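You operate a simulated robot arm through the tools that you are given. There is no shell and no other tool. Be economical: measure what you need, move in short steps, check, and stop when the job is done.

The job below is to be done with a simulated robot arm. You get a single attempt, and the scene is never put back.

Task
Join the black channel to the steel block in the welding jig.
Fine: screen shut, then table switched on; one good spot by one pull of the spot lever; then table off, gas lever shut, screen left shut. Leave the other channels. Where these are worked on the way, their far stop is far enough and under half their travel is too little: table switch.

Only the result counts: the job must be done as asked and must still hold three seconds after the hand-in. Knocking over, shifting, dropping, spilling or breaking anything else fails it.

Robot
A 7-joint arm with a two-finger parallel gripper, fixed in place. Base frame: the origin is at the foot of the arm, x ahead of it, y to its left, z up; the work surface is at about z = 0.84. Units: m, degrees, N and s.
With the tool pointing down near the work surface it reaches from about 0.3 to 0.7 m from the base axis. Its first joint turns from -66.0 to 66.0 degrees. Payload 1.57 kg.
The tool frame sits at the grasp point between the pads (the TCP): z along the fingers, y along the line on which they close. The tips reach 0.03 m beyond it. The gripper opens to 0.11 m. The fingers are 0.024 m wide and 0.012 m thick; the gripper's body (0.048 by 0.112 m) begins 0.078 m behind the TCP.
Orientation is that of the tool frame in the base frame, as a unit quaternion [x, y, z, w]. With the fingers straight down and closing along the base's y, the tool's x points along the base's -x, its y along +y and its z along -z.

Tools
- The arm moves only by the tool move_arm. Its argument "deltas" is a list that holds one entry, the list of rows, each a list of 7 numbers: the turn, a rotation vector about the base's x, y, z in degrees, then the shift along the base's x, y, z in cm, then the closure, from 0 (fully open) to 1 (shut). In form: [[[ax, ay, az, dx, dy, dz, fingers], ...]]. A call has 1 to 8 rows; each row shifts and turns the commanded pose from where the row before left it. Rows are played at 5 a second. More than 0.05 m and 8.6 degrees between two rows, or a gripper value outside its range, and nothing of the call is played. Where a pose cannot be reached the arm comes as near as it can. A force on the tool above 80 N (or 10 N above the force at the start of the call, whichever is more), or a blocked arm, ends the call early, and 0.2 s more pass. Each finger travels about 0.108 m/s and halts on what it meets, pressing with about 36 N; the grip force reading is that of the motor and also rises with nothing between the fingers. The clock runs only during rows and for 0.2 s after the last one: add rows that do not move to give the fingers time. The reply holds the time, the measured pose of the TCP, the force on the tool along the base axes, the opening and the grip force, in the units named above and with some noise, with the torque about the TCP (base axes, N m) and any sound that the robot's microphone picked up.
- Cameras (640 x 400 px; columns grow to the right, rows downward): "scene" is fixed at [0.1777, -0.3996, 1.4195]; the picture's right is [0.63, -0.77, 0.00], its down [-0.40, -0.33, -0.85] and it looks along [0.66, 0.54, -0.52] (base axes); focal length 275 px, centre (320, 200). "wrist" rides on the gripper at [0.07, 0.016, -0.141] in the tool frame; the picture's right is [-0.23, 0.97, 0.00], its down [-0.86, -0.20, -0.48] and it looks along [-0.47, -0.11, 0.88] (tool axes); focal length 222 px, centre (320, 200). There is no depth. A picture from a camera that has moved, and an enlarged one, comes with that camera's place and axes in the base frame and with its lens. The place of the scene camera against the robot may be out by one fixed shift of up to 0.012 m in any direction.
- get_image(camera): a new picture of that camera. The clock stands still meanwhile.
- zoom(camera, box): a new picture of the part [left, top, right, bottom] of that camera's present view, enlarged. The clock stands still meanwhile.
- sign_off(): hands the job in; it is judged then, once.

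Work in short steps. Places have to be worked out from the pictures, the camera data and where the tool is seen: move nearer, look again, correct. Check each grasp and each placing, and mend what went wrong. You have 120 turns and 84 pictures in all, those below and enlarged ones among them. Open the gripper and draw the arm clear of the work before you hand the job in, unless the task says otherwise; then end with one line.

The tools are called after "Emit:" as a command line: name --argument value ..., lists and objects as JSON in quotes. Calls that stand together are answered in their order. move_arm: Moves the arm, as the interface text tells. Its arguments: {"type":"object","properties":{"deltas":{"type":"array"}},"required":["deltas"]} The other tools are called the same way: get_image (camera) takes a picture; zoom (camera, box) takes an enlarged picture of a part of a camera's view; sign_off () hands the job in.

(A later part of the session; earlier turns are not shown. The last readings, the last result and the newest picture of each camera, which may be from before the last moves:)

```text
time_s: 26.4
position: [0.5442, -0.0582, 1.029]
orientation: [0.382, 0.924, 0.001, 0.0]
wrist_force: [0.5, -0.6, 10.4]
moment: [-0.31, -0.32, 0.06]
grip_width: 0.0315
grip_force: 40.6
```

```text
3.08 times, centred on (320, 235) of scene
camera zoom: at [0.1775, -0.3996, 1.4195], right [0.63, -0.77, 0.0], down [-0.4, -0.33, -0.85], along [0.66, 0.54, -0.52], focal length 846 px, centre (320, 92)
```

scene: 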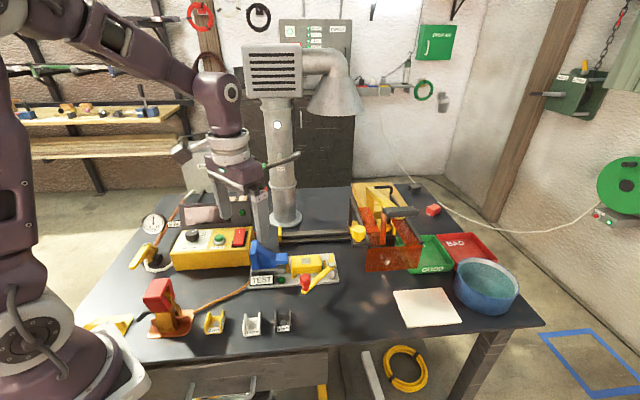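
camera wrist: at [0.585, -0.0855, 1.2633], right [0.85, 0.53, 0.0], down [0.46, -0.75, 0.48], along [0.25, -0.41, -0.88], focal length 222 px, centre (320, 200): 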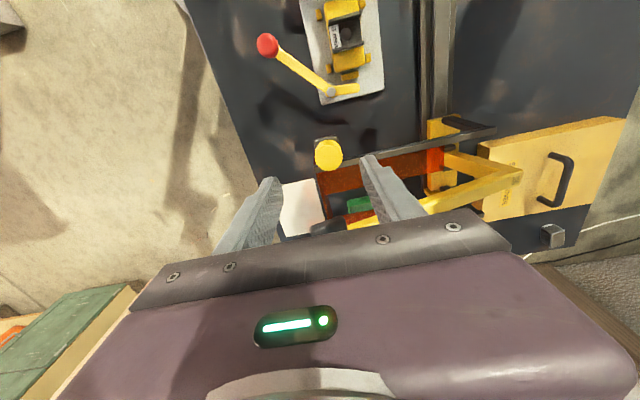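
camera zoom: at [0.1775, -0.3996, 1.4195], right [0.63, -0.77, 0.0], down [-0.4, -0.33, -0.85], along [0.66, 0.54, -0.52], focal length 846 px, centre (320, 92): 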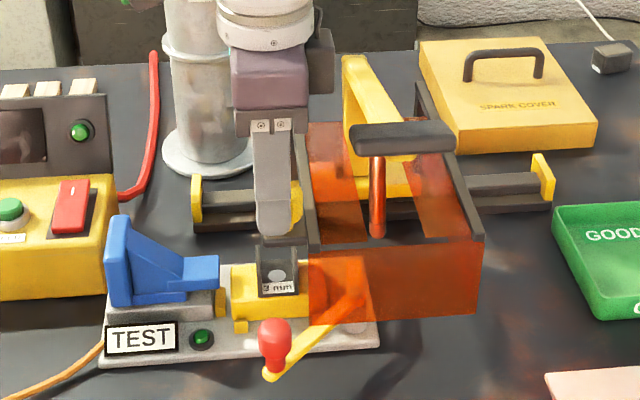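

The electrode tip rides about 1 cm above the flange tops. Continuing toward the stop, about 8 cm more with force watched.

Emit:
move_arm --deltas '[[[0, 0, 0, -1.06, 1.06, 0, 0.85], [0, 0, 0, -1.06, 1.06, 0, 0.85], [0, 0, 0, -1.06, 1.06, 0, 0.85], [0, 0, 0, -1.06, 1.06, 0, 0.85], [0, 0, 0, -0.7, 0.7, 0, 0.85], [0, 0, 0, -0.4, 0.4, 0, 0.85], [0, 0, 0, 0, 0, 0, 0.85]]]'

Emit:
zoom --camera "scene" --box '[220, 170, 380, 300]'

```text
time_s: 28.0
position: [0.492, -0.0055, 1.0282]
orientation: [0.383, 0.924, 0.001, 0.001]
wrist_force: [6.3, 4.9, 26.5]
moment: [-0.26, -0.59, 0.15]
grip_width: 0.0313
grip_force: 40.6
```

```text
3.08 times, centred on (300, 235) of scene
camera zoom: at [0.1775, -0.3994, 1.4196], right [0.63, -0.77, 0.0], down [-0.4, -0.33, -0.85], along [0.66, 0.54, -0.52], focal length 846 px, centre (382, 92)
```

zoom: 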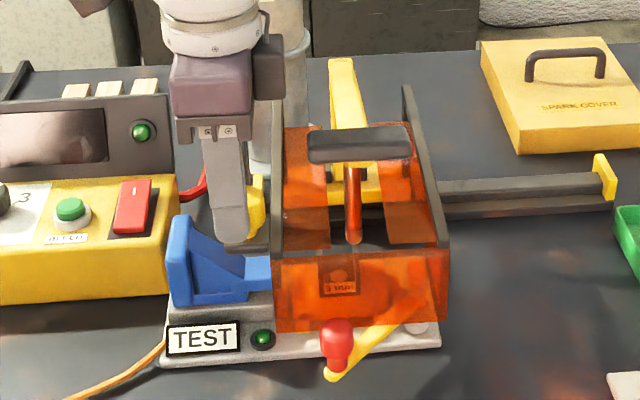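

About 1.2 cm remains between electrode (col 354) and channel centre (col 340). Continuing slowly to the stop.

Emit:
move_arm --deltas '[[[0, 0, 0, -0.4, 0.4, 0.15, 0.85], [0, 0, 0, -0.4, 0.4, 0, 0.85], [0, 0, 0, -0.3, 0.3, 0, 0.85], [0, 0, 0, -0.3, 0.3, 0, 0.85], [0, 0, 0, -0.3, 0.3, 0, 0.85], [0, 0, 0, 0, 0, 0, 0.85]]]'

```text
time_s: 29.4
position: [0.4748, 0.0106, 1.0298]
orientation: [0.382, 0.924, 0.0, 0.001]
wrist_force: [11.1, -12.5, 13.9]
moment: [-0.42, -0.59, 0.06]
grip_width: 0.03
grip_force: 39.7
```

Resistance of ~17 N against the slide suggests the stop; checking.

Emit:
zoom --camera "scene" --box '[220, 180, 364, 290]'

```text
3.64 times, centred on (292, 235) of scene
camera zoom: at [0.1778, -0.3999, 1.4194], right [0.63, -0.77, 0.0], down [-0.4, -0.33, -0.85], along [0.66, 0.54, -0.52], focal length 1000 px, centre (422, 73)
```

zoom: 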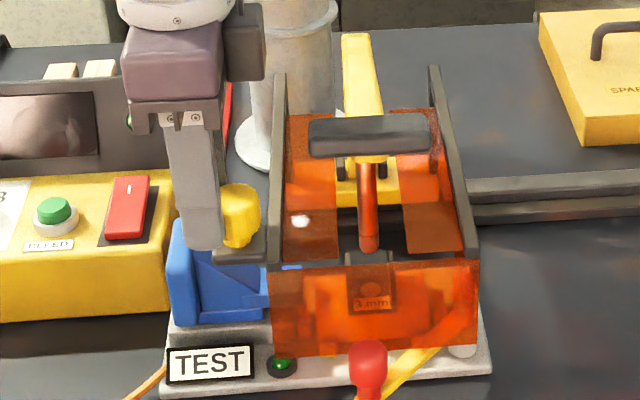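

Electrode and channel centre now line up. One more small push to confirm it is on its stop.

Emit:
move_arm --deltas '[[[0, 0, 0, -0.3, 0.3, 0, 0.85], [0, 0, 0, -0.2, 0.2, 0, 0.85], [0, 0, 0, 0, 0, 0, 0.85]]]'

```text
time_s: 30.2
position: [0.4698, 0.017, 1.0293]
orientation: [0.383, 0.924, -0.001, -0.001]
wrist_force: [-2.6, 1.3, -3.3]
moment: [0.11, 0.17, -0.03]
grip_width: 0.0167
grip_force: 0.4
```

The fingers slipped off the knob's left side as it was stopped. I lift away and check the carriage's position against the stop.

Emit:
move_arm --deltas '[[[0, 0, 0, -0.3, 0.3, 2, 0.8], [0, 0, 0, -0.5, 0.5, 4, 0.8], [0, 0, 0, -1.5, -1.5, 4, 0.8], [0, 0, 0, -2, -2, 2, 0.8], [0, 0, 0, 0, 0, 0, 0.8]]]'

Emit:
zoom --camera "scene" --box '[210, 180, 370, 290]'

Emit:
get_image --camera "wrist"

```text
time_s: 31.4
position: [0.4262, -0.0089, 1.1485]
orientation: [0.382, 0.924, -0.001, 0.0]
wrist_force: [-0.5, 0.5, 0.1]
moment: [0.02, -0.02, -0.02]
grip_width: 0.0223
grip_force: 0.0
```

```text
3.64 times, centred on (290, 235) of scene
camera zoom: at [0.1777, -0.3996, 1.4195], right [0.63, -0.77, 0.0], down [-0.4, -0.33, -0.85], along [0.66, 0.54, -0.52], focal length 1000 px, centre (429, 73)
```

zoom: 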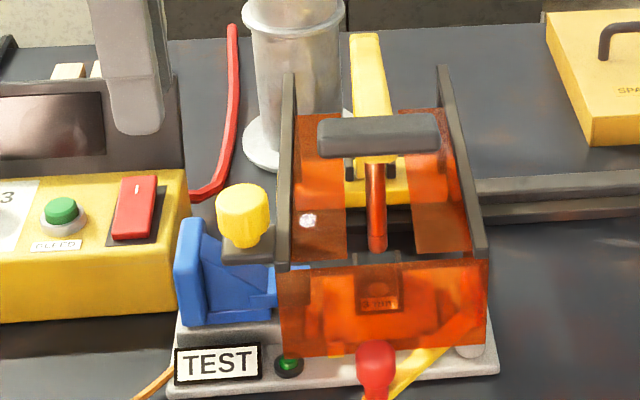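

```text
35 pictures are left
camera wrist: at [0.3887, 0.0518, 1.2895], right [0.85, 0.53, 0.0], down [0.46, -0.75, 0.48], along [0.25, -0.41, -0.88], focal length 222 px, centre (320, 200)
```

wrist: 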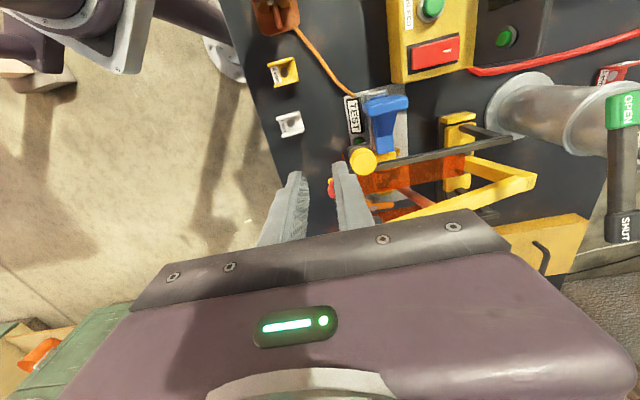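

Emit:
zoom --camera "wrist" --box '[320, 80, 560, 230]'

```text
2.67 times, centred on (440, 155) of wrist
camera zoom: at [0.3887, 0.0518, 1.2895], right [0.85, 0.53, 0.0], down [0.46, -0.75, 0.48], along [0.25, -0.41, -0.88], focal length 592 px, centre (0, 320)
```

zoom: 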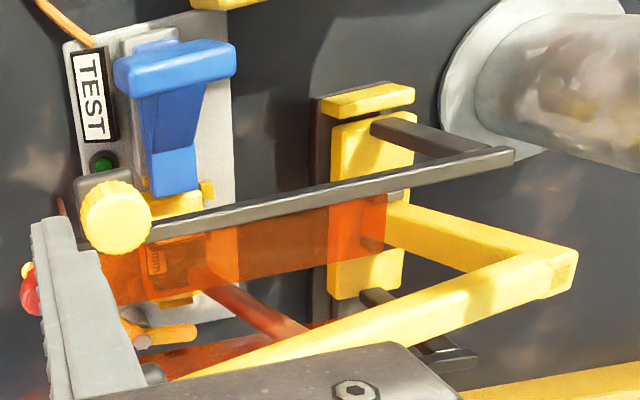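

The carriage sits against its yellow end stop: screen shut. The red rocker is near (0.503, 0.161, 0.925). I go above it, yawing back to +45° so the hand stays clear of the display.

Emit:
move_arm --deltas '[[[0, 0, 8, 0, 2, 0, 0.8], [0, 0, 8, 0, 2, 0, 0.8], [0, 0, 8, 0, 2, 0, 0.8], [0, 0, 8, 0, 2, 0, 0.8], [0, 0, 8, 0, 2, 0, 0.9], [0, 0, 8, 1, 2, 0, 1], [0, 0, 8, 1, 2, -1, 1], [0, 0, 8, 1, 1, -1, 1]]]'

Emit:
move_arm --deltas '[[[0, 0, 8, 1, 0, -1, 1], [0, 0, 8, 1, 0, -1, 1], [0, 0, 8, 1, 0, -1, 1], [0, 0, 2, 0, 0, -1, 1], [0, 0, 0, 0, 0, 0, 1]]]'

Emit:
get_image --camera "wrist"

```text
time_s: 33.2
position: [0.4565, 0.1393, 1.1294]
orientation: [-0.166, 0.986, 0.001, 0.0]
wrist_force: [-0.1, -0.4, 0.1]
moment: [0.02, -0.03, 0.0]
grip_width: 0.0
grip_force: 21.4
```

```text
time_s: 34.4
position: [0.4867, 0.1402, 1.0889]
orientation: [-0.384, 0.923, -0.001, 0.0]
wrist_force: [-0.5, -0.2, 0.7]
moment: [-0.02, 0.0, 0.01]
grip_width: 0.0
grip_force: 21.5
```

```text
33 pictures are left
camera wrist: at [0.4259, 0.1028, 1.2298], right [-0.53, 0.85, 0.0], down [0.75, 0.46, 0.48], along [0.41, 0.25, -0.88], focal length 222 px, centre (320, 200)
```

wrist: 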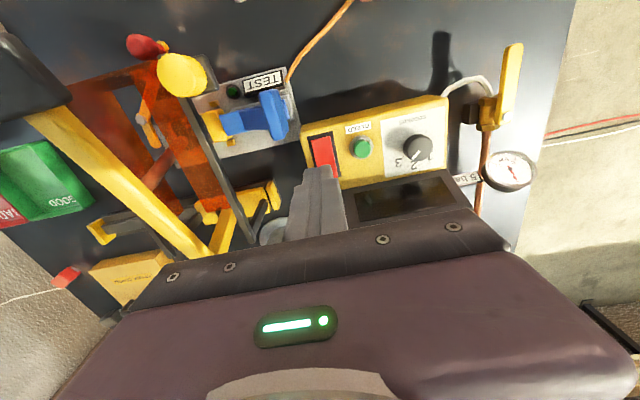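

Emit:
zoom --camera "wrist" --box '[290, 100, 450, 200]'

```text
4.00 times, centred on (370, 150) of wrist
camera zoom: at [0.4259, 0.1028, 1.2298], right [-0.53, 0.85, 0.0], down [0.75, 0.46, 0.48], along [0.41, 0.25, -0.88], focal length 888 px, centre (120, 400)
```

zoom: 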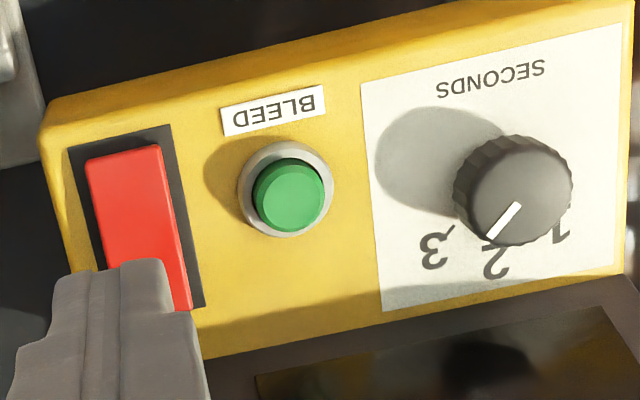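

The dial's pointer lines up with the 3 tick (3 mm channel), and the gauge reads 5 bar. The rocker's back end (with the mark) stands proud, so it's off; pressing the back switches it on. I tilt 15° to meet the sloped panel and hover over its back half.

Emit:
move_arm --deltas '[[[5.3, -5.3, 0, 0.5, 0.9, -2.5, 1], [5.3, -5.3, 0, 0.65, 0.9, -2.5, 1], [0, 0, 0, 0, 0, -3.1, 1], [0, 0, 0, 0, 0, 0, 1]]]'

Emit:
zoom --camera "wrist" --box '[240, 90, 440, 230]'

Emit:
zoom --camera "scene" --box '[160, 170, 300, 270]'

```text
time_s: 35.4
position: [0.4974, 0.1561, 1.0083]
orientation: [-0.38, 0.916, 0.049, 0.12]
wrist_force: [0.1, 0.8, -0.2]
moment: [-0.02, 0.01, -0.02]
grip_width: 0.0
grip_force: 21.1
```

```text
2.86 times, centred on (340, 160) of wrist
camera zoom: at [0.4132, 0.0951, 1.126], right [-0.53, 0.84, 0.06], down [0.64, 0.36, 0.68], along [0.56, 0.4, -0.73], focal length 635 px, centre (263, 314)
```

zoom: 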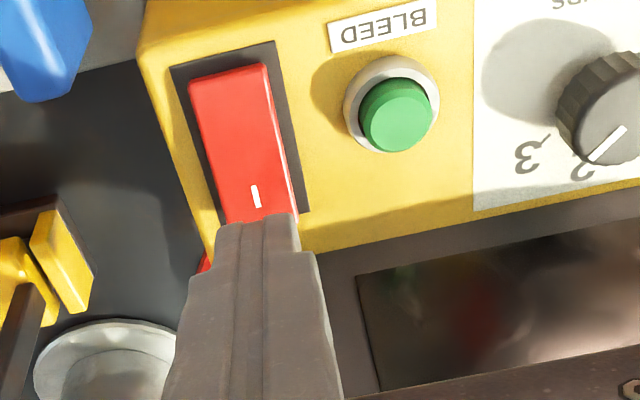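

```text
4.00 times, centred on (230, 220) of scene
camera zoom: at [0.1777, -0.3996, 1.4195], right [0.63, -0.77, 0.0], down [-0.4, -0.33, -0.85], along [0.66, 0.54, -0.52], focal length 1100 px, centre (680, 120)
```

zoom: 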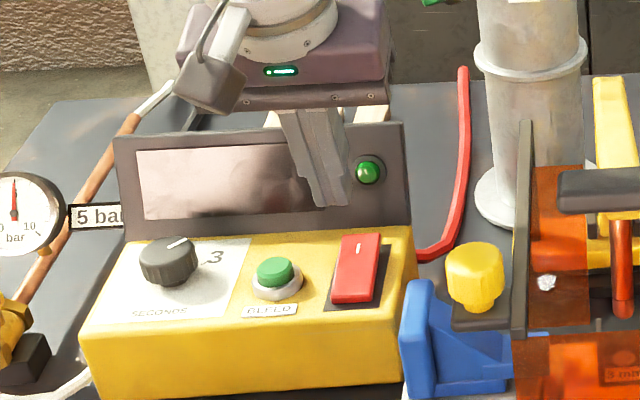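

The fingertip lines up over the rocker's marked end. Pressing along the tool axis in small steps.

Emit:
move_arm --deltas '[[[0, 0, 0, 0.3, 0.35, -1.5, 1], [0, 0, 0, 0.3, 0.35, -1.3, 1], [0, 0, 0, 0.1, 0.1, -0.5, 1], [0, 0, 0, 0, 0, 0, 1]]]'

Emit:
zoom --camera "scene" --box '[190, 180, 280, 250]'

```text
time_s: 36.4
position: [0.5036, 0.1649, 0.9758]
orientation: [-0.38, 0.916, 0.05, 0.12]
wrist_force: [-0.7, -0.8, 0.7]
moment: [-0.02, 0.0, 0.01]
grip_width: 0.0001
grip_force: 21.5
```

```text
5.71 times, centred on (235, 215) of scene
camera zoom: at [0.1777, -0.3996, 1.4195], right [0.63, -0.77, 0.0], down [-0.4, -0.33, -0.85], along [0.66, 0.54, -0.52], focal length 1572 px, centre (806, 114)
```

zoom: 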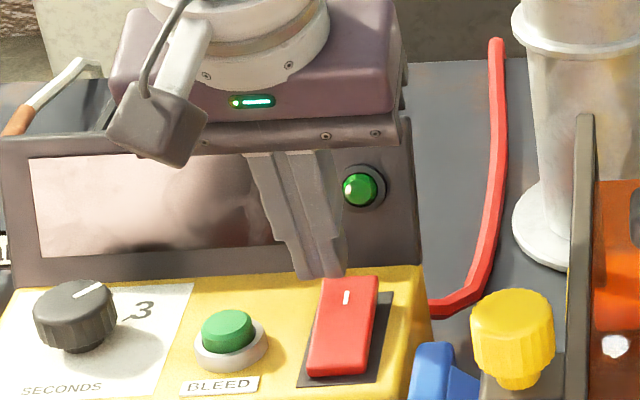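

In the scene view the tip looks a little left of the rocker's middle; verifying with the wrist camera before pressing.

Emit:
zoom --camera "wrist" --box '[260, 110, 400, 210]'

```text
4.00 times, centred on (330, 160) of wrist
camera zoom: at [0.4199, 0.1038, 1.0932], right [-0.53, 0.84, 0.06], down [0.64, 0.36, 0.68], along [0.56, 0.4, -0.73], focal length 888 px, centre (280, 360)
```

zoom: 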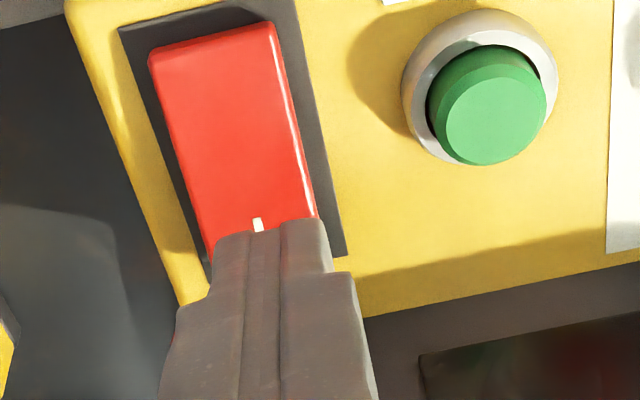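

The tip covers the rocker's back end, ~3 mm off centre; I nudge and press further.

Emit:
move_arm --deltas '[[[0, 0, 0, 0, -0.4, -0.2, 1], [0, 0, 0, 0.05, 0.05, -0.5, 1], [0, 0, 0, 0.05, 0.05, -0.4, 1], [0, 0, 0, 0.05, 0.05, -0.4, 1], [0, 0, 0, 0, 0, 0, 1]]]'

```text
time_s: 37.6
position: [0.5051, 0.1629, 0.9602]
orientation: [-0.38, 0.916, 0.05, 0.121]
wrist_force: [-0.5, 0.5, 0.7]
moment: [-0.05, 0.01, 0.03]
grip_width: 0.0
grip_force: 21.6
```

Emit:
move_arm --deltas '[[[0, 0, 0, 0.05, 0.05, -0.4, 1], [0, 0, 0, 0.05, 0.05, -0.4, 1], [0, 0, 0, 0, 0, 0, 1]]]'

Emit:
zoom --camera "scene" --box '[190, 180, 290, 250]'

```text
time_s: 38.4
position: [0.5071, 0.1622, 0.9526]
orientation: [-0.378, 0.916, 0.05, 0.121]
wrist_force: [0.4, 1.3, 0.3]
moment: [-0.01, 0.02, 0.02]
grip_width: 0.0
grip_force: 21.9
```

```text
5.71 times, centred on (240, 215) of scene
camera zoom: at [0.1777, -0.3996, 1.4195], right [0.63, -0.77, 0.0], down [-0.4, -0.33, -0.85], along [0.66, 0.54, -0.52], focal length 1572 px, centre (777, 114)
```

zoom: 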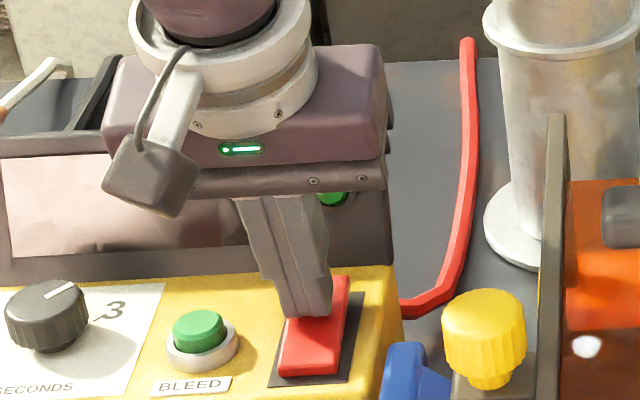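

Still no contact; continuing a few more millimetres.

Emit:
move_arm --deltas '[[[0, 0, 0, 0.05, 0.02, -0.3, 1], [0, 0, 0, 0.05, 0.02, -0.3, 1], [0, 0, 0, 0.05, 0.02, -0.3, 1], [0, 0, 0, 0, 0, 0, 1]]]'

```text
time_s: 39.0
position: [0.5072, 0.1634, 0.9493]
orientation: [-0.379, 0.916, 0.049, 0.122]
wrist_force: [-17.6, -7.9, 32.0]
moment: [-0.35, 0.67, -0.03]
grip_width: 0.0
grip_force: 21.4
stopped in row 3: the force on the tool passed its limit at 94 N (the readings are from after the stop); the commanded pose is now the measured one
```

Firm contact. I back off and inspect the rocker and lamps.

Emit:
move_arm --deltas '[[[0, 0, 0, -0.5, -0.5, 3, 1], [0, 0, 0, -0.8, -0.8, 4, 1], [0, 0, 0, 0, 0, 0, 1]]]'

Emit:
zoom --camera "scene" --box '[200, 190, 310, 290]'

Emit:
zoom --camera "wrist" --box '[220, 60, 420, 210]'

```text
time_s: 39.8
position: [0.496, 0.1501, 1.0197]
orientation: [-0.38, 0.916, 0.049, 0.123]
wrist_force: [-0.9, -0.5, -0.4]
moment: [0.03, -0.02, 0.0]
grip_width: 0.0
grip_force: 21.1
```

```text
4.00 times, centred on (255, 240) of scene
camera zoom: at [0.1777, -0.3996, 1.4195], right [0.63, -0.77, 0.0], down [-0.4, -0.33, -0.85], along [0.66, 0.54, -0.52], focal length 1100 px, centre (580, 40)
```

zoom: 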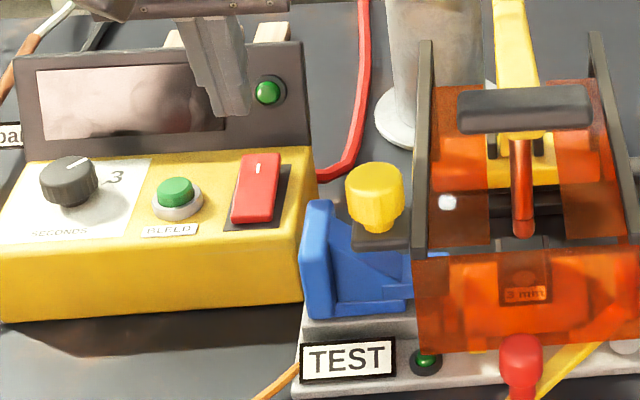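

```text
2.67 times, centred on (320, 135) of wrist
camera zoom: at [0.4106, 0.0899, 1.137], right [-0.53, 0.84, 0.06], down [0.63, 0.35, 0.69], along [0.56, 0.4, -0.72], focal length 592 px, centre (320, 373)
```

zoom: 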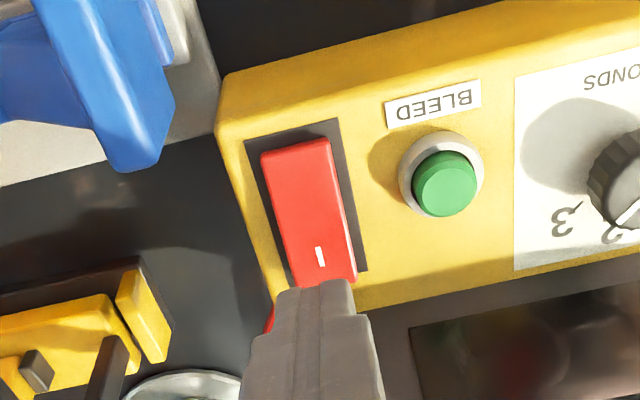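

The rocker looks unchanged; contact torque shows I touched it at its middle with the finger's front edge, meaning its back end is already the low one and the front end is raised. I'll press the front end instead.

Emit:
move_arm --deltas '[[[0, 0, 0, -0.9, -0.7, -2, 1], [0, 0, 0, 0, 0, -2, 1], [0, 0, 0, 0, 0, -1.5, 1], [0, 0, 0, 0, 0, 0, 1]]]'

Emit:
zoom --camera "scene" --box '[200, 200, 290, 260]'

```text
time_s: 40.8
position: [0.4869, 0.1447, 0.9641]
orientation: [-0.379, 0.916, 0.049, 0.123]
wrist_force: [0.0, 0.4, -0.5]
moment: [-0.02, -0.03, 0.0]
grip_width: 0.0001
grip_force: 21.4
```

```text
6.67 times, centred on (245, 230) of scene
camera zoom: at [0.1777, -0.3996, 1.4195], right [0.63, -0.77, 0.0], down [-0.4, -0.33, -0.85], along [0.66, 0.54, -0.52], focal length 1834 px, centre (820, 0)
```

zoom: 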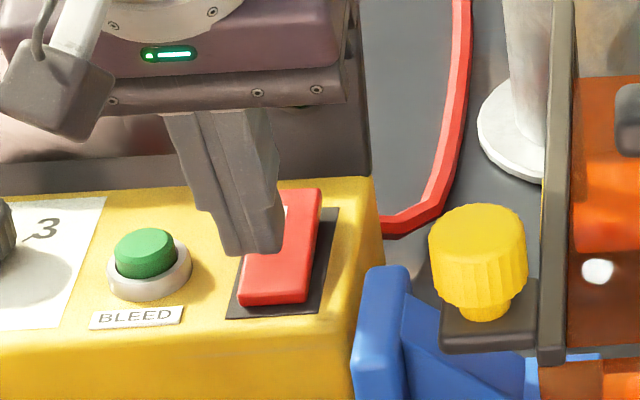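

Tip is over the front half, a bit left; shifting 5 mm right and pressing gently down.

Emit:
move_arm --deltas '[[[0, 0, 0, 0.4, -0.4, -0.4, 1], [0, 0, 0, 0, 0, -0.4, 1], [0, 0, 0, 0, 0, -0.3, 1], [0, 0, 0, 0, 0, 0, 1]]]'

```text
time_s: 41.8
position: [0.4903, 0.1401, 0.9546]
orientation: [-0.379, 0.916, 0.049, 0.123]
wrist_force: [0.5, -0.8, 1.0]
moment: [0.02, 0.0, -0.05]
grip_width: 0.0
grip_force: 21.5
```

Emit:
move_arm --deltas '[[[0, 0, 0, 0, 0, -0.25, 1], [0, 0, 0, 0, 0, -0.25, 1], [0, 0, 0, 0, 0, 0, 1]]]'

```text
time_s: 42.6
position: [0.4907, 0.1395, 0.9492]
orientation: [-0.379, 0.916, 0.049, 0.123]
wrist_force: [0.0, 0.3, 0.6]
moment: [-0.01, 0.0, 0.01]
grip_width: 0.0
grip_force: 21.3
```

Emit:
move_arm --deltas '[[[0, 0, 0, 0, 0, -0.25, 1], [0, 0, 0, 0, 0, -0.25, 1], [0, 0, 0, 0, 0, 0, 1]]]'

```text
time_s: 43.4
position: [0.4907, 0.1398, 0.9455]
orientation: [-0.38, 0.915, 0.049, 0.124]
wrist_force: [-14.3, -3.8, 52.7]
moment: [0.02, 0.67, -0.31]
grip_width: 0.0002
grip_force: 21.7
```

53 N at the rocker's front edge without a click yet; a bit more.

Emit:
move_arm --deltas '[[[0, 0, 0, 0, 0, -0.2, 1], [0, 0, 0, 0, 0, 0, 1]]]'

Emit:
zoom --camera "scene" --box '[200, 190, 290, 260]'

```text
time_s: 43.8
position: [0.4905, 0.1404, 0.9452]
orientation: [-0.379, 0.915, 0.05, 0.126]
wrist_force: [-19.6, -6.2, 44.1]
moment: [-0.13, 0.74, 0.04]
grip_width: 0.0
grip_force: 21.3
stopped in row 2: the force on the tool passed its limit at 86 N (the readings are from after the stop); the commanded pose is now the measured one
```

```text
5.71 times, centred on (245, 225) of scene
camera zoom: at [0.1765, -0.4, 1.4195], right [0.63, -0.77, 0.0], down [-0.4, -0.33, -0.86], along [0.66, 0.54, -0.52], focal length 1572 px, centre (749, 57)
```

zoom: 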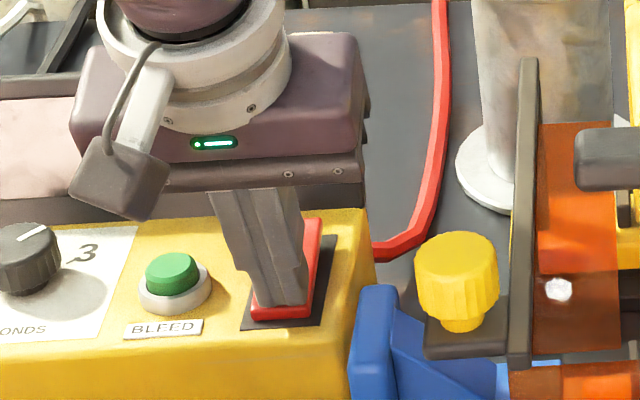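

The front end is rigid, so it is already down: the rocker is off after all, and my earlier press bottomed on its pivot. I level the tool so the pad meets only the rear half of the rocker.

Emit:
move_arm --deltas '[[[0, 0, 0, 0, 0, 2.5, 1], [-5.3, 5.3, 0, 1.2, 1.25, 1.5, 1], [-5.3, 5.3, 0, 1.27, 1.3, 0, 1], [0, 0, 0, 0, 0, -1.5, 1], [0, 0, 0, 0, 0, 0, 1]]]'

Emit:
zoom --camera "scene" --box '[200, 190, 290, 260]'

```text
time_s: 45.0
position: [0.5164, 0.1652, 0.9699]
orientation: [-0.383, 0.924, 0.0, 0.005]
wrist_force: [-0.4, -0.3, -0.3]
moment: [-0.05, 0.0, -0.01]
grip_width: 0.0001
grip_force: 21.7
```

```text
5.71 times, centred on (245, 225) of scene
camera zoom: at [0.1777, -0.3996, 1.4195], right [0.63, -0.77, 0.0], down [-0.4, -0.33, -0.85], along [0.66, 0.54, -0.52], focal length 1572 px, centre (749, 57)
```

zoom: 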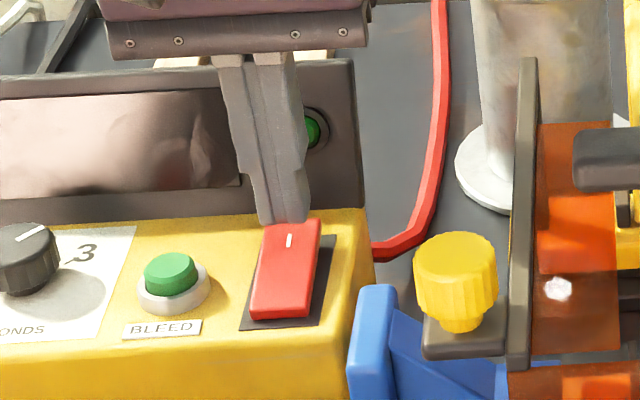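

Tip is positioned over the rocker's rear half. Pressing straight down in small steps, 3 mm further back.

Emit:
move_arm --deltas '[[[0, 0, 0, 0.25, 0.2, -0.5, 1], [0, 0, 0, 0, 0, -0.4, 1], [0, 0, 0, 0, 0, -0.3, 1], [0, 0, 0, 0, 0, -0.3, 1], [0, 0, 0, 0, 0, 0, 1]]]'

```text
time_s: 46.2
position: [0.5192, 0.1679, 0.954]
orientation: [-0.384, 0.923, -0.001, 0.005]
wrist_force: [-0.8, 0.3, 0.4]
moment: [-0.02, -0.01, -0.01]
grip_width: 0.0
grip_force: 21.8
```

Emit:
move_arm --deltas '[[[0, 0, 0, 0, 0, -0.25, 1], [0, 0, 0, 0, 0, -0.25, 1], [0, 0, 0, 0, 0, 0, 1]]]'

```text
time_s: 47.0
position: [0.5179, 0.1674, 0.9485]
orientation: [-0.384, 0.923, -0.001, 0.005]
wrist_force: [-0.1, 0.2, 2.1]
moment: [0.02, 0.05, -0.03]
grip_width: 0.0001
grip_force: 21.2
```

Emit:
move_arm --deltas '[[[0, 0, 0, 0, 0, -0.25, 1], [0, 0, 0, 0, 0, -0.2, 1], [0, 0, 0, 0, 0, 0, 1]]]'

Emit:
zoom --camera "scene" --box '[200, 190, 290, 260]'

```text
time_s: 47.7
position: [0.5192, 0.1692, 0.9494]
orientation: [-0.383, 0.924, -0.001, 0.008]
wrist_force: [-6.7, 0.7, 18.9]
moment: [-0.13, 0.39, -0.03]
grip_width: 0.0
grip_force: 21.6
stopped in row 3: the force on the tool passed its limit at 84 N (the readings are from after the stop); the commanded pose is now the measured one
```

```text
5.71 times, centred on (245, 225) of scene
camera zoom: at [0.1772, -0.3997, 1.4195], right [0.63, -0.77, 0.0], down [-0.4, -0.33, -0.86], along [0.66, 0.54, -0.52], focal length 1572 px, centre (749, 57)
```

zoom: 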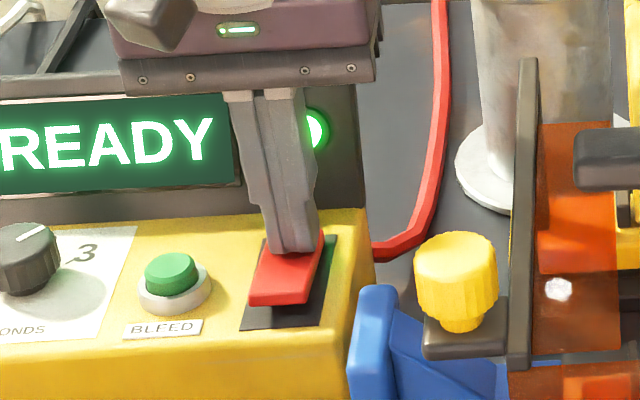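

READY is lit: the table is on with the screen shut. Lifting off and moving over to the spot lever's black handle (estimated near (0.557, -0.06, 1.06)).

Emit:
move_arm --deltas '[[[0, 0, 0, 0, 0, 4, 1], [0, 0, 0, 0, 0, 4.5, 1], [0, 0, 0, 0, 0, 4.5, 1], [0, 0, 0, 0, 0, 4.5, 1], [0, 0, 0, 0.3, -3.5, 2.5, 1], [0, 0, 0, 0.3, -4.5, 0, 1], [0, 0, 0, 0.4, -4.5, 0, 1], [0, 0, 0, 0.4, -4.5, 0, 1]]]'

Emit:
move_arm --deltas '[[[0, 0, 0, 0.8, -3, 0, 1], [0, 0, 0, 0.8, -2.5, 0, 1], [0, 0, 0, 0, 0, 0, 1]]]'

Emit:
get_image --camera "wrist"

```text
time_s: 49.5
position: [0.5346, -0.0026, 1.1476]
orientation: [-0.383, 0.924, -0.002, 0.008]
wrist_force: [0.2, 0.6, -0.5]
moment: [0.05, -0.01, -0.04]
grip_width: 0.0
grip_force: 21.5
```

```text
time_s: 50.3
position: [0.5497, -0.0584, 1.1458]
orientation: [-0.384, 0.924, 0.0, 0.008]
wrist_force: [-0.6, -0.7, 0.4]
moment: [0.01, 0.0, 0.02]
grip_width: 0.0
grip_force: 21.4
```

```text
20 pictures are left
camera wrist: at [0.4876, -0.0965, 1.2864], right [-0.53, 0.85, 0.0], down [0.74, 0.46, 0.49], along [0.42, 0.26, -0.87], focal length 222 px, centre (320, 200)
```

wrist: 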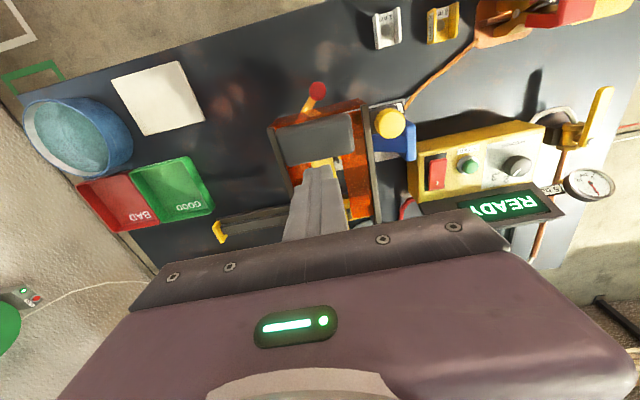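

Handle centre triangulates to about (0.536, -0.070), top z≈1.08. I centre the closed fingertips on it and come down to just above.

Emit:
move_arm --deltas '[[[0, 0, 0, -0.7, -0.6, 0, 1], [0, 0, 0, -0.7, -0.6, -1, 1], [0, 0, 0, 0, 0, -1.5, 1], [0, 0, 0, 0, 0, 0, 1]]]'

Emit:
zoom --camera "scene" --box '[250, 150, 370, 290]'

```text
time_s: 51.3
position: [0.5369, -0.0698, 1.1236]
orientation: [-0.382, 0.924, -0.001, 0.007]
wrist_force: [-0.5, 1.1, 1.0]
moment: [-0.04, 0.02, 0.03]
grip_width: 0.0
grip_force: 21.1
```

```text
2.86 times, centred on (310, 220) of scene
camera zoom: at [0.1777, -0.3996, 1.4195], right [0.63, -0.77, 0.0], down [-0.4, -0.33, -0.85], along [0.66, 0.54, -0.52], focal length 786 px, centre (349, 143)
```

zoom: 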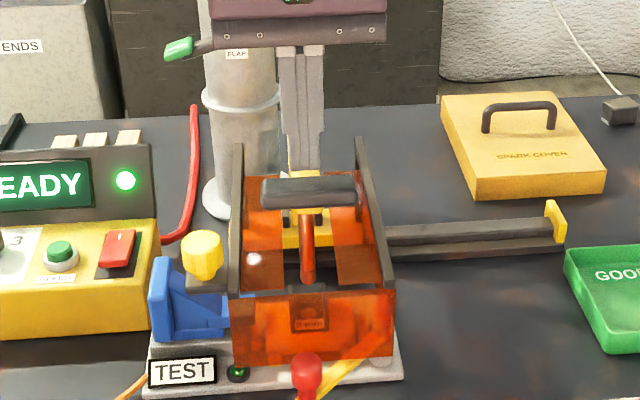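

Tip is right over the handle. Now the single pull: pushing the handle down steadily.

Emit:
move_arm --deltas '[[[0, 0, 0, 0.3, -0.3, -0.8, 1], [0, 0, 0, 0, 0, -1, 1], [0, 0, 0, 0, 0, -1, 1], [0, 0, 0, 0, 0, -1, 1], [0, 0, 0, 0, 0, -1, 1], [0, 0, 0, 0, 0, 0, 1]]]'

Emit:
zoom --camera "scene" --box '[210, 170, 370, 290]'

```text
time_s: 52.7
position: [0.5382, -0.0712, 1.0759]
orientation: [-0.384, 0.923, 0.0, 0.008]
wrist_force: [1.0, 0.0, 2.3]
moment: [-0.05, 0.01, 0.03]
grip_width: 0.0001
grip_force: 21.4
```

```text
3.33 times, centred on (290, 230) of scene
camera zoom: at [0.1777, -0.3996, 1.4195], right [0.63, -0.77, 0.0], down [-0.4, -0.33, -0.85], along [0.66, 0.54, -0.52], focal length 917 px, centre (420, 100)
```

zoom: 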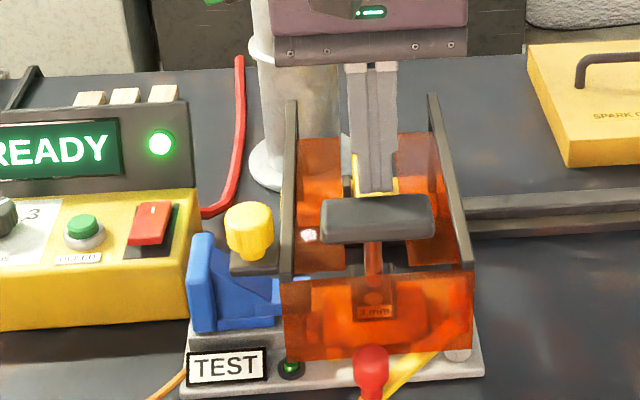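

The lever is moving with ~2 N and the electrode is nearing the disc. Continuing down, edging slightly toward the handle.

Emit:
move_arm --deltas '[[[0, 0, 0, -0.2, -0.2, -0.7, 1], [0, 0, 0, -0.2, -0.2, -0.7, 1], [0, 0, 0, -0.2, -0.2, -0.7, 1], [0, 0, 0, 0, 0, -0.6, 1], [0, 0, 0, 0, 0, 0, 1], [0, 0, 0, 0, 0, 0, 1]]]'

Emit:
zoom --camera "scene" --box '[210, 170, 370, 290]'

```text
time_s: 54.1
position: [0.5336, -0.0754, 1.0471]
orientation: [-0.384, 0.923, -0.001, 0.009]
wrist_force: [7.5, 7.6, -3.5]
moment: [0.14, -0.36, 0.01]
grip_width: 0.0
grip_force: 21.3
```

```text
3.33 times, centred on (290, 230) of scene
camera zoom: at [0.178, -0.3994, 1.4195], right [0.63, -0.77, 0.0], down [-0.4, -0.33, -0.85], along [0.66, 0.54, -0.52], focal length 917 px, centre (420, 100)
```

zoom: 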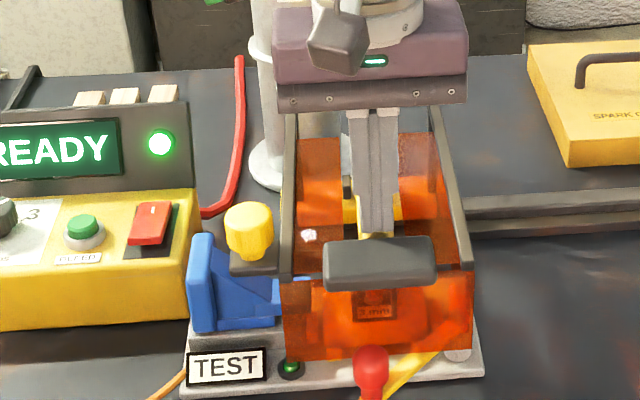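

Finger now bears on the arm just behind the handle. I relieve the sideways push and continue down until the electrode lands.

Emit:
move_arm --deltas '[[[0, 0, 0, 0.25, 0.25, -0.3, 1], [0, 0, 0, 0, 0, -0.5, 1], [0, 0, 0, 0, 0, -0.5, 1], [0, 0, 0, 0, 0, -0.5, 1], [0, 0, 0, 0, 0, -0.3, 1], [0, 0, 0, 0, 0, 0, 1], [0, 0, 0, 0, 0, 0, 1]]]'

Emit:
zoom --camera "scene" --box '[200, 170, 360, 290]'

```text
time_s: 55.1
position: [0.534, -0.0771, 1.0396]
orientation: [-0.383, 0.924, -0.005, 0.008]
wrist_force: [-15.4, 2.9, 34.4]
moment: [-0.04, 0.77, -0.04]
grip_width: 0.0
grip_force: 21.5
stopped in row 4: the force on the tool passed its limit at 93 N (the readings are from after the stop); the commanded pose is now the measured one
```

```text
3.33 times, centred on (280, 230) of scene
camera zoom: at [0.1767, -0.3994, 1.4197], right [0.63, -0.77, 0.0], down [-0.4, -0.33, -0.86], along [0.66, 0.54, -0.52], focal length 917 px, centre (453, 100)
```

zoom: 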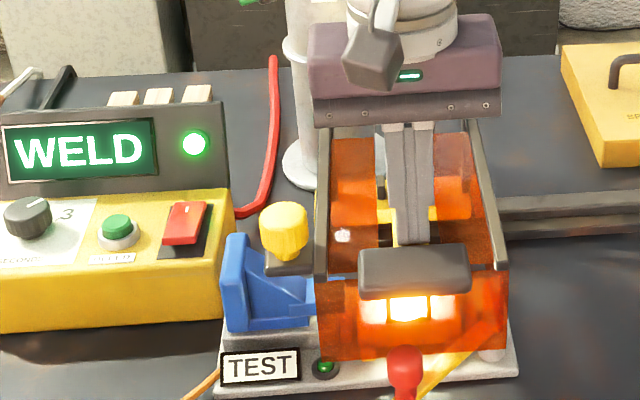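

WELD is on — electrode down and arc visible. Holding still.

Emit:
move_arm --deltas '[[[0, 0, 0, 0, 0, 0, 1], [0, 0, 0, 0, 0, 0, 1], [0, 0, 0, 0, 0, 0, 1], [0, 0, 0, 0, 0, 0, 1], [0, 0, 0, 0, 0, 0, 1], [0, 0, 0, 0, 0, 0, 1], [0, 0, 0, 0, 0, 0, 1], [0, 0, 0, 0, 0, 0, 1]]]'

Emit:
move_arm --deltas '[[[0, 0, 0, 0, 0, 0, 1], [0, 0, 0, 0, 0, 0, 1], [0, 0, 0, 0, 0, 0, 1], [0, 0, 0, 0, 0, 0, 1], [0, 0, 0, 0, 0, 0, 1], [0, 0, 0, 0, 0, 0, 1]]]'

Emit:
zoom --camera "scene" --box '[200, 170, 360, 290]'

```text
time_s: 56.9
position: [0.5334, -0.0786, 1.0393]
orientation: [-0.383, 0.924, -0.005, 0.009]
wrist_force: [-12.6, -6.5, 54.1]
moment: [-0.34, 0.85, -0.03]
grip_width: 0.0
grip_force: 21.4
```

```text
time_s: 58.3
position: [0.5334, -0.0782, 1.0386]
orientation: [-0.383, 0.924, -0.006, 0.01]
wrist_force: [-8.7, -10.0, 59.2]
moment: [-0.61, 0.78, -0.12]
grip_width: 0.0
grip_force: 20.8
```

```text
3.33 times, centred on (280, 230) of scene
camera zoom: at [0.1765, -0.3997, 1.4196], right [0.63, -0.77, 0.0], down [-0.4, -0.33, -0.86], along [0.66, 0.54, -0.52], focal length 917 px, centre (453, 100)
```

zoom: 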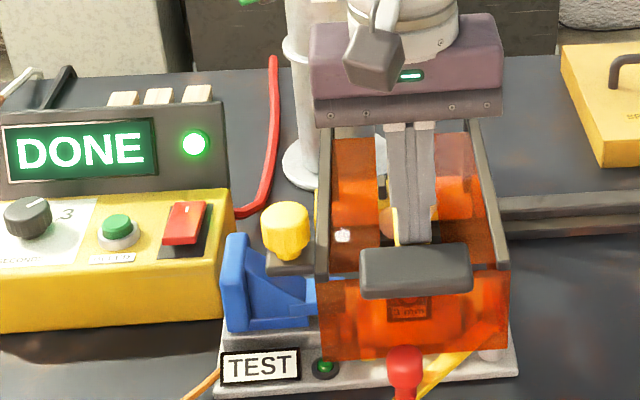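

DONE. Raising straight up gently so the lever follows, then clear.

Emit:
move_arm --deltas '[[[0, 0, 0, 0, 0, 0.6, 1], [0, 0, 0, 0, 0, 1, 1], [0, 0, 0, 0.1, 0.1, 1.5, 1], [0, 0, 0, 0.1, 0.1, 2, 1], [0, 0, 0, 0, 0, 2.5, 1], [0, 0, 0, 0, 0, 3, 1], [0, 0, 0, 0, 0, 3, 1], [0, 0, 0, 0, 0, 0, 1]]]'

Emit:
zoom --camera "scene" --box '[200, 150, 370, 290]'

```text
time_s: 60.1
position: [0.5383, -0.0743, 1.1728]
orientation: [-0.383, 0.924, -0.004, 0.007]
wrist_force: [0.1, -0.2, -0.2]
moment: [-0.02, 0.0, -0.01]
grip_width: 0.0004
grip_force: 20.7
```

```text
2.86 times, centred on (285, 220) of scene
camera zoom: at [0.1777, -0.3996, 1.4195], right [0.63, -0.77, 0.0], down [-0.4, -0.33, -0.85], along [0.66, 0.54, -0.52], focal length 786 px, centre (420, 143)
```

zoom: 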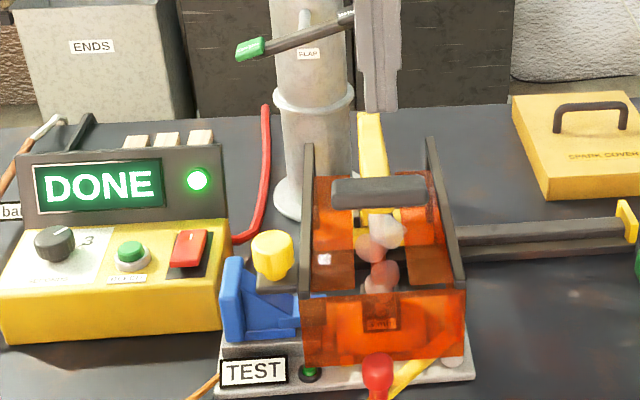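

The lever is back up and the weld is complete. Now the table off: back to the rocker's front end, tilted 15° again so the pad's front edge leads.

Emit:
move_arm --deltas '[[[0, 0, 0, -0.8, 4.2, 0, 1], [0, 0, 0, -0.8, 4.2, 0, 1], [0, 0, 0, -0.8, 4.2, 0, 1], [0, 0, 0, -0.8, 4.2, 0, 1], [5.3, -5.3, 0, -0.9, 2.2, -1, 1], [5.3, -5.3, 0, -1, 2.2, -3.5, 1], [0, 0, 0, 0, 0, -4.5, 1], [0, 0, 0, 0, 0, -4.5, 1]]]'

Emit:
move_arm --deltas '[[[0, 0, 0, 0, 0, -4, 1], [0, 0, 0, 0, 0, -2.2, 1], [0, 0, 0, 0, 0, 0, 1]]]'

Emit:
zoom --camera "scene" --box '[190, 190, 290, 260]'

```text
time_s: 61.9
position: [0.4858, 0.1362, 1.036]
orientation: [-0.379, 0.915, 0.046, 0.127]
wrist_force: [0.0, 0.5, -0.4]
moment: [0.0, 0.01, -0.01]
grip_width: 0.0
grip_force: 21.5
```

```text
time_s: 62.7
position: [0.4855, 0.1355, 0.9756]
orientation: [-0.379, 0.916, 0.045, 0.128]
wrist_force: [0.2, 0.0, 0.5]
moment: [0.0, 0.01, -0.05]
grip_width: 0.0
grip_force: 21.4
```

```text
5.71 times, centred on (240, 225) of scene
camera zoom: at [0.1777, -0.3996, 1.4195], right [0.63, -0.77, 0.0], down [-0.4, -0.33, -0.85], along [0.66, 0.54, -0.52], focal length 1572 px, centre (777, 57)
```

zoom: 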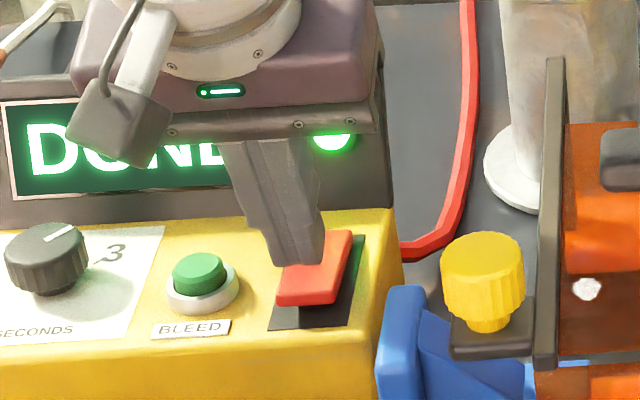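

The raised front end is directly below the tip. Pressing down.

Emit:
move_arm --deltas '[[[0, 0, 0, 0.1, -0.1, -0.8, 1], [0, 0, 0, 0, 0, -0.7, 1], [0, 0, 0, 0, 0, -0.5, 1], [0, 0, 0, 0, 0, -0.4, 1], [0, 0, 0, 0, 0, -0.3, 1], [0, 0, 0, 0, 0, -0.3, 1], [0, 0, 0, 0, 0, 0, 1]]]'

Emit:
zoom --camera "scene" --box '[190, 190, 290, 260]'

```text
time_s: 64.3
position: [0.4869, 0.135, 0.9445]
orientation: [-0.378, 0.916, 0.045, 0.128]
wrist_force: [0.2, 0.1, -0.6]
moment: [0.0, 0.0, 0.0]
grip_width: 0.0002
grip_force: 21.2
```

```text
5.71 times, centred on (240, 225) of scene
camera zoom: at [0.1777, -0.3996, 1.4195], right [0.63, -0.77, 0.0], down [-0.4, -0.33, -0.85], along [0.66, 0.54, -0.52], focal length 1572 px, centre (777, 57)
```

zoom: 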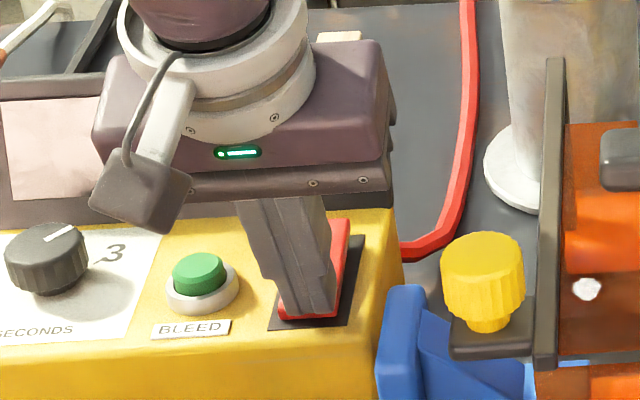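

Display dark and lamp out: table off. Now lifting away and heading to view the yellow gas lever at the left end.

Emit:
move_arm --deltas '[[[0, 0, 0, 0, 0, 4, 1], [-5.3, 5.3, 0, 0, 0, 4.5, 1], [-5.3, 5.3, 0, 0, 0, 4.5, 1], [0, 0, 0, -3.5, 2.5, 1, 1], [0, 0, 0, -3.5, 2.5, 0, 1], [0, 0, 0, -3.5, 2.5, 0, 1], [0, 0, 0, -2, 1, 0, 1], [0, 0, 0, 0, 0, 0, 1]]]'

Emit:
get_image --camera "wrist"

```text
time_s: 66.1
position: [0.3605, 0.2201, 1.0867]
orientation: [-0.382, 0.924, -0.005, 0.008]
wrist_force: [0.4, 0.0, 0.2]
moment: [0.02, -0.01, 0.0]
grip_width: 0.0001
grip_force: 21.4
```

```text
11 pictures are left
camera wrist: at [0.2984, 0.1833, 1.2253], right [-0.53, 0.85, -0.01], down [0.74, 0.46, 0.49], along [0.42, 0.25, -0.87], focal length 222 px, centre (320, 200)
```

wrist: 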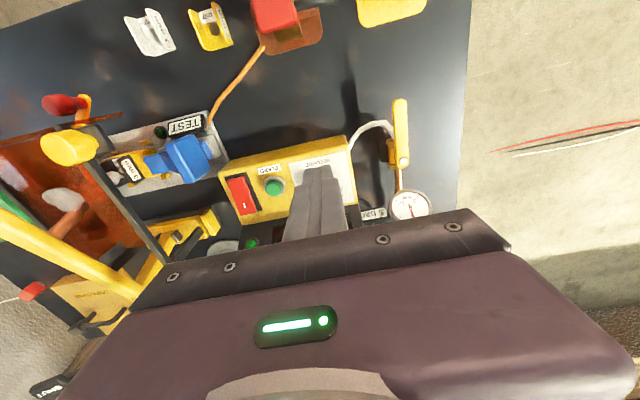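

Emit:
zoom --camera "wrist" --box '[340, 85, 470, 235]'

```text
2.67 times, centred on (405, 160) of wrist
camera zoom: at [0.2984, 0.1833, 1.2253], right [-0.53, 0.85, -0.01], down [0.74, 0.46, 0.49], along [0.42, 0.25, -0.87], focal length 592 px, centre (93, 307)
```

zoom: 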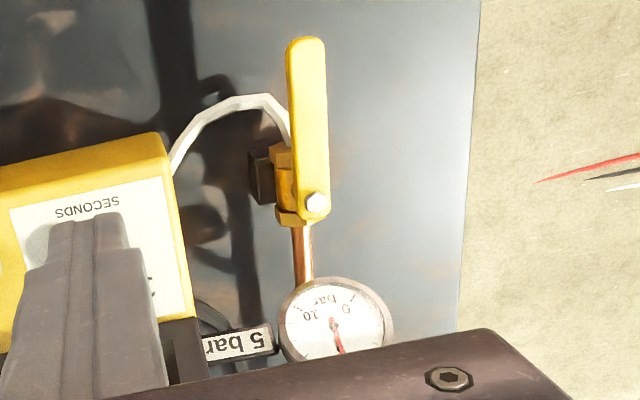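

Handle is parallel to the pipe (open): pivot ≈ (0.329, 0.344), tip ≈ (0.270, 0.29), top z ≈ 0.91. I'll place the closed fingers on its box side near the tip and sweep it clockwise, away from the box.

Emit:
move_arm --deltas '[[[0, 0, 0, -2, 1.8, 0, 1], [0, 0, 0, -2, 1.8, 0, 1], [0, 0, 0, -2.1, 2, 0, 1], [0, 0, 0, 0, 0, -4.5, 1], [0, 0, 0, 0, 0, -4.5, 1], [0, 0, 0, 0, 0, -3.5, 1], [0, 0, 0, 0, 0, 0, 1]]]'

Emit:
zoom --camera "wrist" --box '[260, 90, 460, 220]'

Emit:
zoom --camera "scene" --box '[100, 190, 220, 280]'

```text
time_s: 67.7
position: [0.3038, 0.2761, 0.9607]
orientation: [-0.383, 0.924, -0.004, 0.008]
wrist_force: [-0.2, 0.4, 0.0]
moment: [0.0, -0.01, 0.01]
grip_width: 0.0001
grip_force: 21.2
```

```text
3.08 times, centred on (360, 155) of wrist
camera zoom: at [0.2394, 0.2385, 1.1011], right [-0.53, 0.85, -0.01], down [0.74, 0.46, 0.49], along [0.42, 0.25, -0.87], focal length 684 px, centre (197, 338)
```

zoom: 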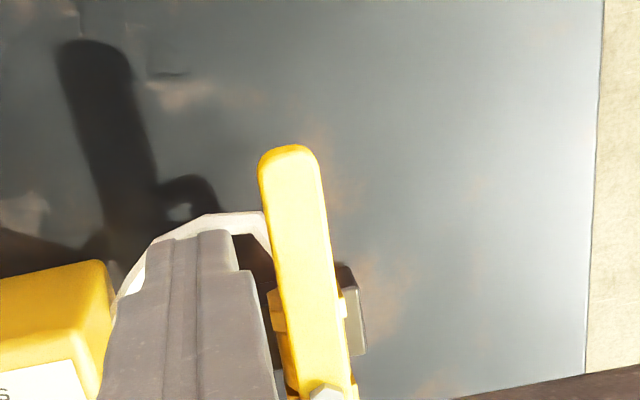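

```text
4.44 times, centred on (160, 235) of scene
camera zoom: at [0.1777, -0.3996, 1.4195], right [0.63, -0.77, 0.0], down [-0.4, -0.33, -0.85], along [0.66, 0.54, -0.52], focal length 1223 px, centre (1031, 44)
```

zoom: 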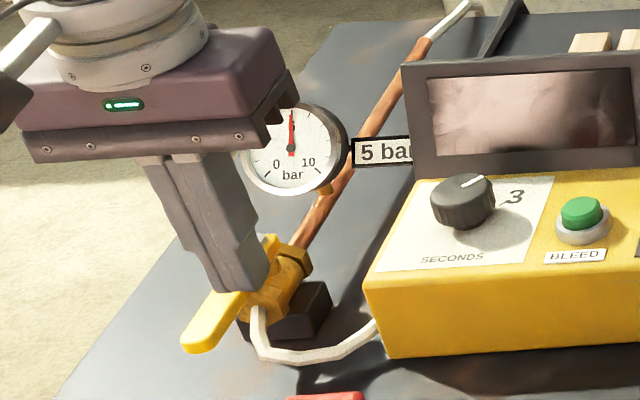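

I shift 8 mm toward the tip to stay clear of the hose, descend beside the handle and sweep the first part of the arc.

Emit:
move_arm --deltas '[[[0, 0, 0, -0.55, -0.55, -1, 1], [0, 0, 0, 0, 0, -1.5, 1], [0, 0, 0, 0, 0, -1.1, 1], [0, 0, 0, -0.8, 0.9, 0, 1], [0, 0, 0, -0.9, 0.85, 0, 1], [0, 0, 0, -0.9, 0.85, 0, 1], [0, 0, 0, 0, 0, 0, 1]]]'

Emit:
zoom --camera "wrist" --box '[220, 90, 460, 220]'

```text
time_s: 69.3
position: [0.2701, 0.2969, 0.9253]
orientation: [-0.383, 0.924, -0.005, 0.007]
wrist_force: [-0.6, 0.3, 0.0]
moment: [0.0, 0.01, 0.0]
grip_width: 0.0
grip_force: 20.9
```

```text
2.67 times, centred on (340, 155) of wrist
camera zoom: at [0.2063, 0.2599, 1.0652], right [-0.53, 0.85, -0.01], down [0.74, 0.46, 0.49], along [0.42, 0.25, -0.87], focal length 592 px, centre (267, 320)
```

zoom: 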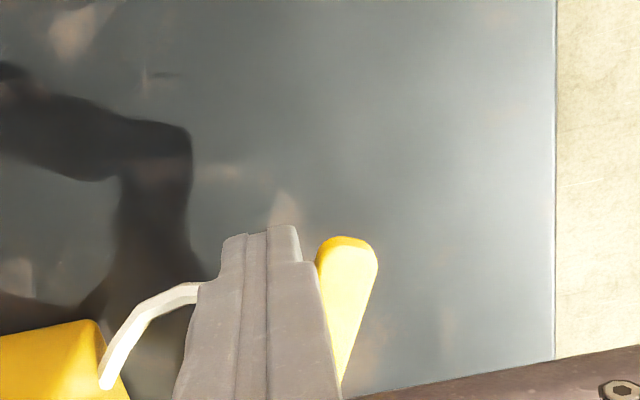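

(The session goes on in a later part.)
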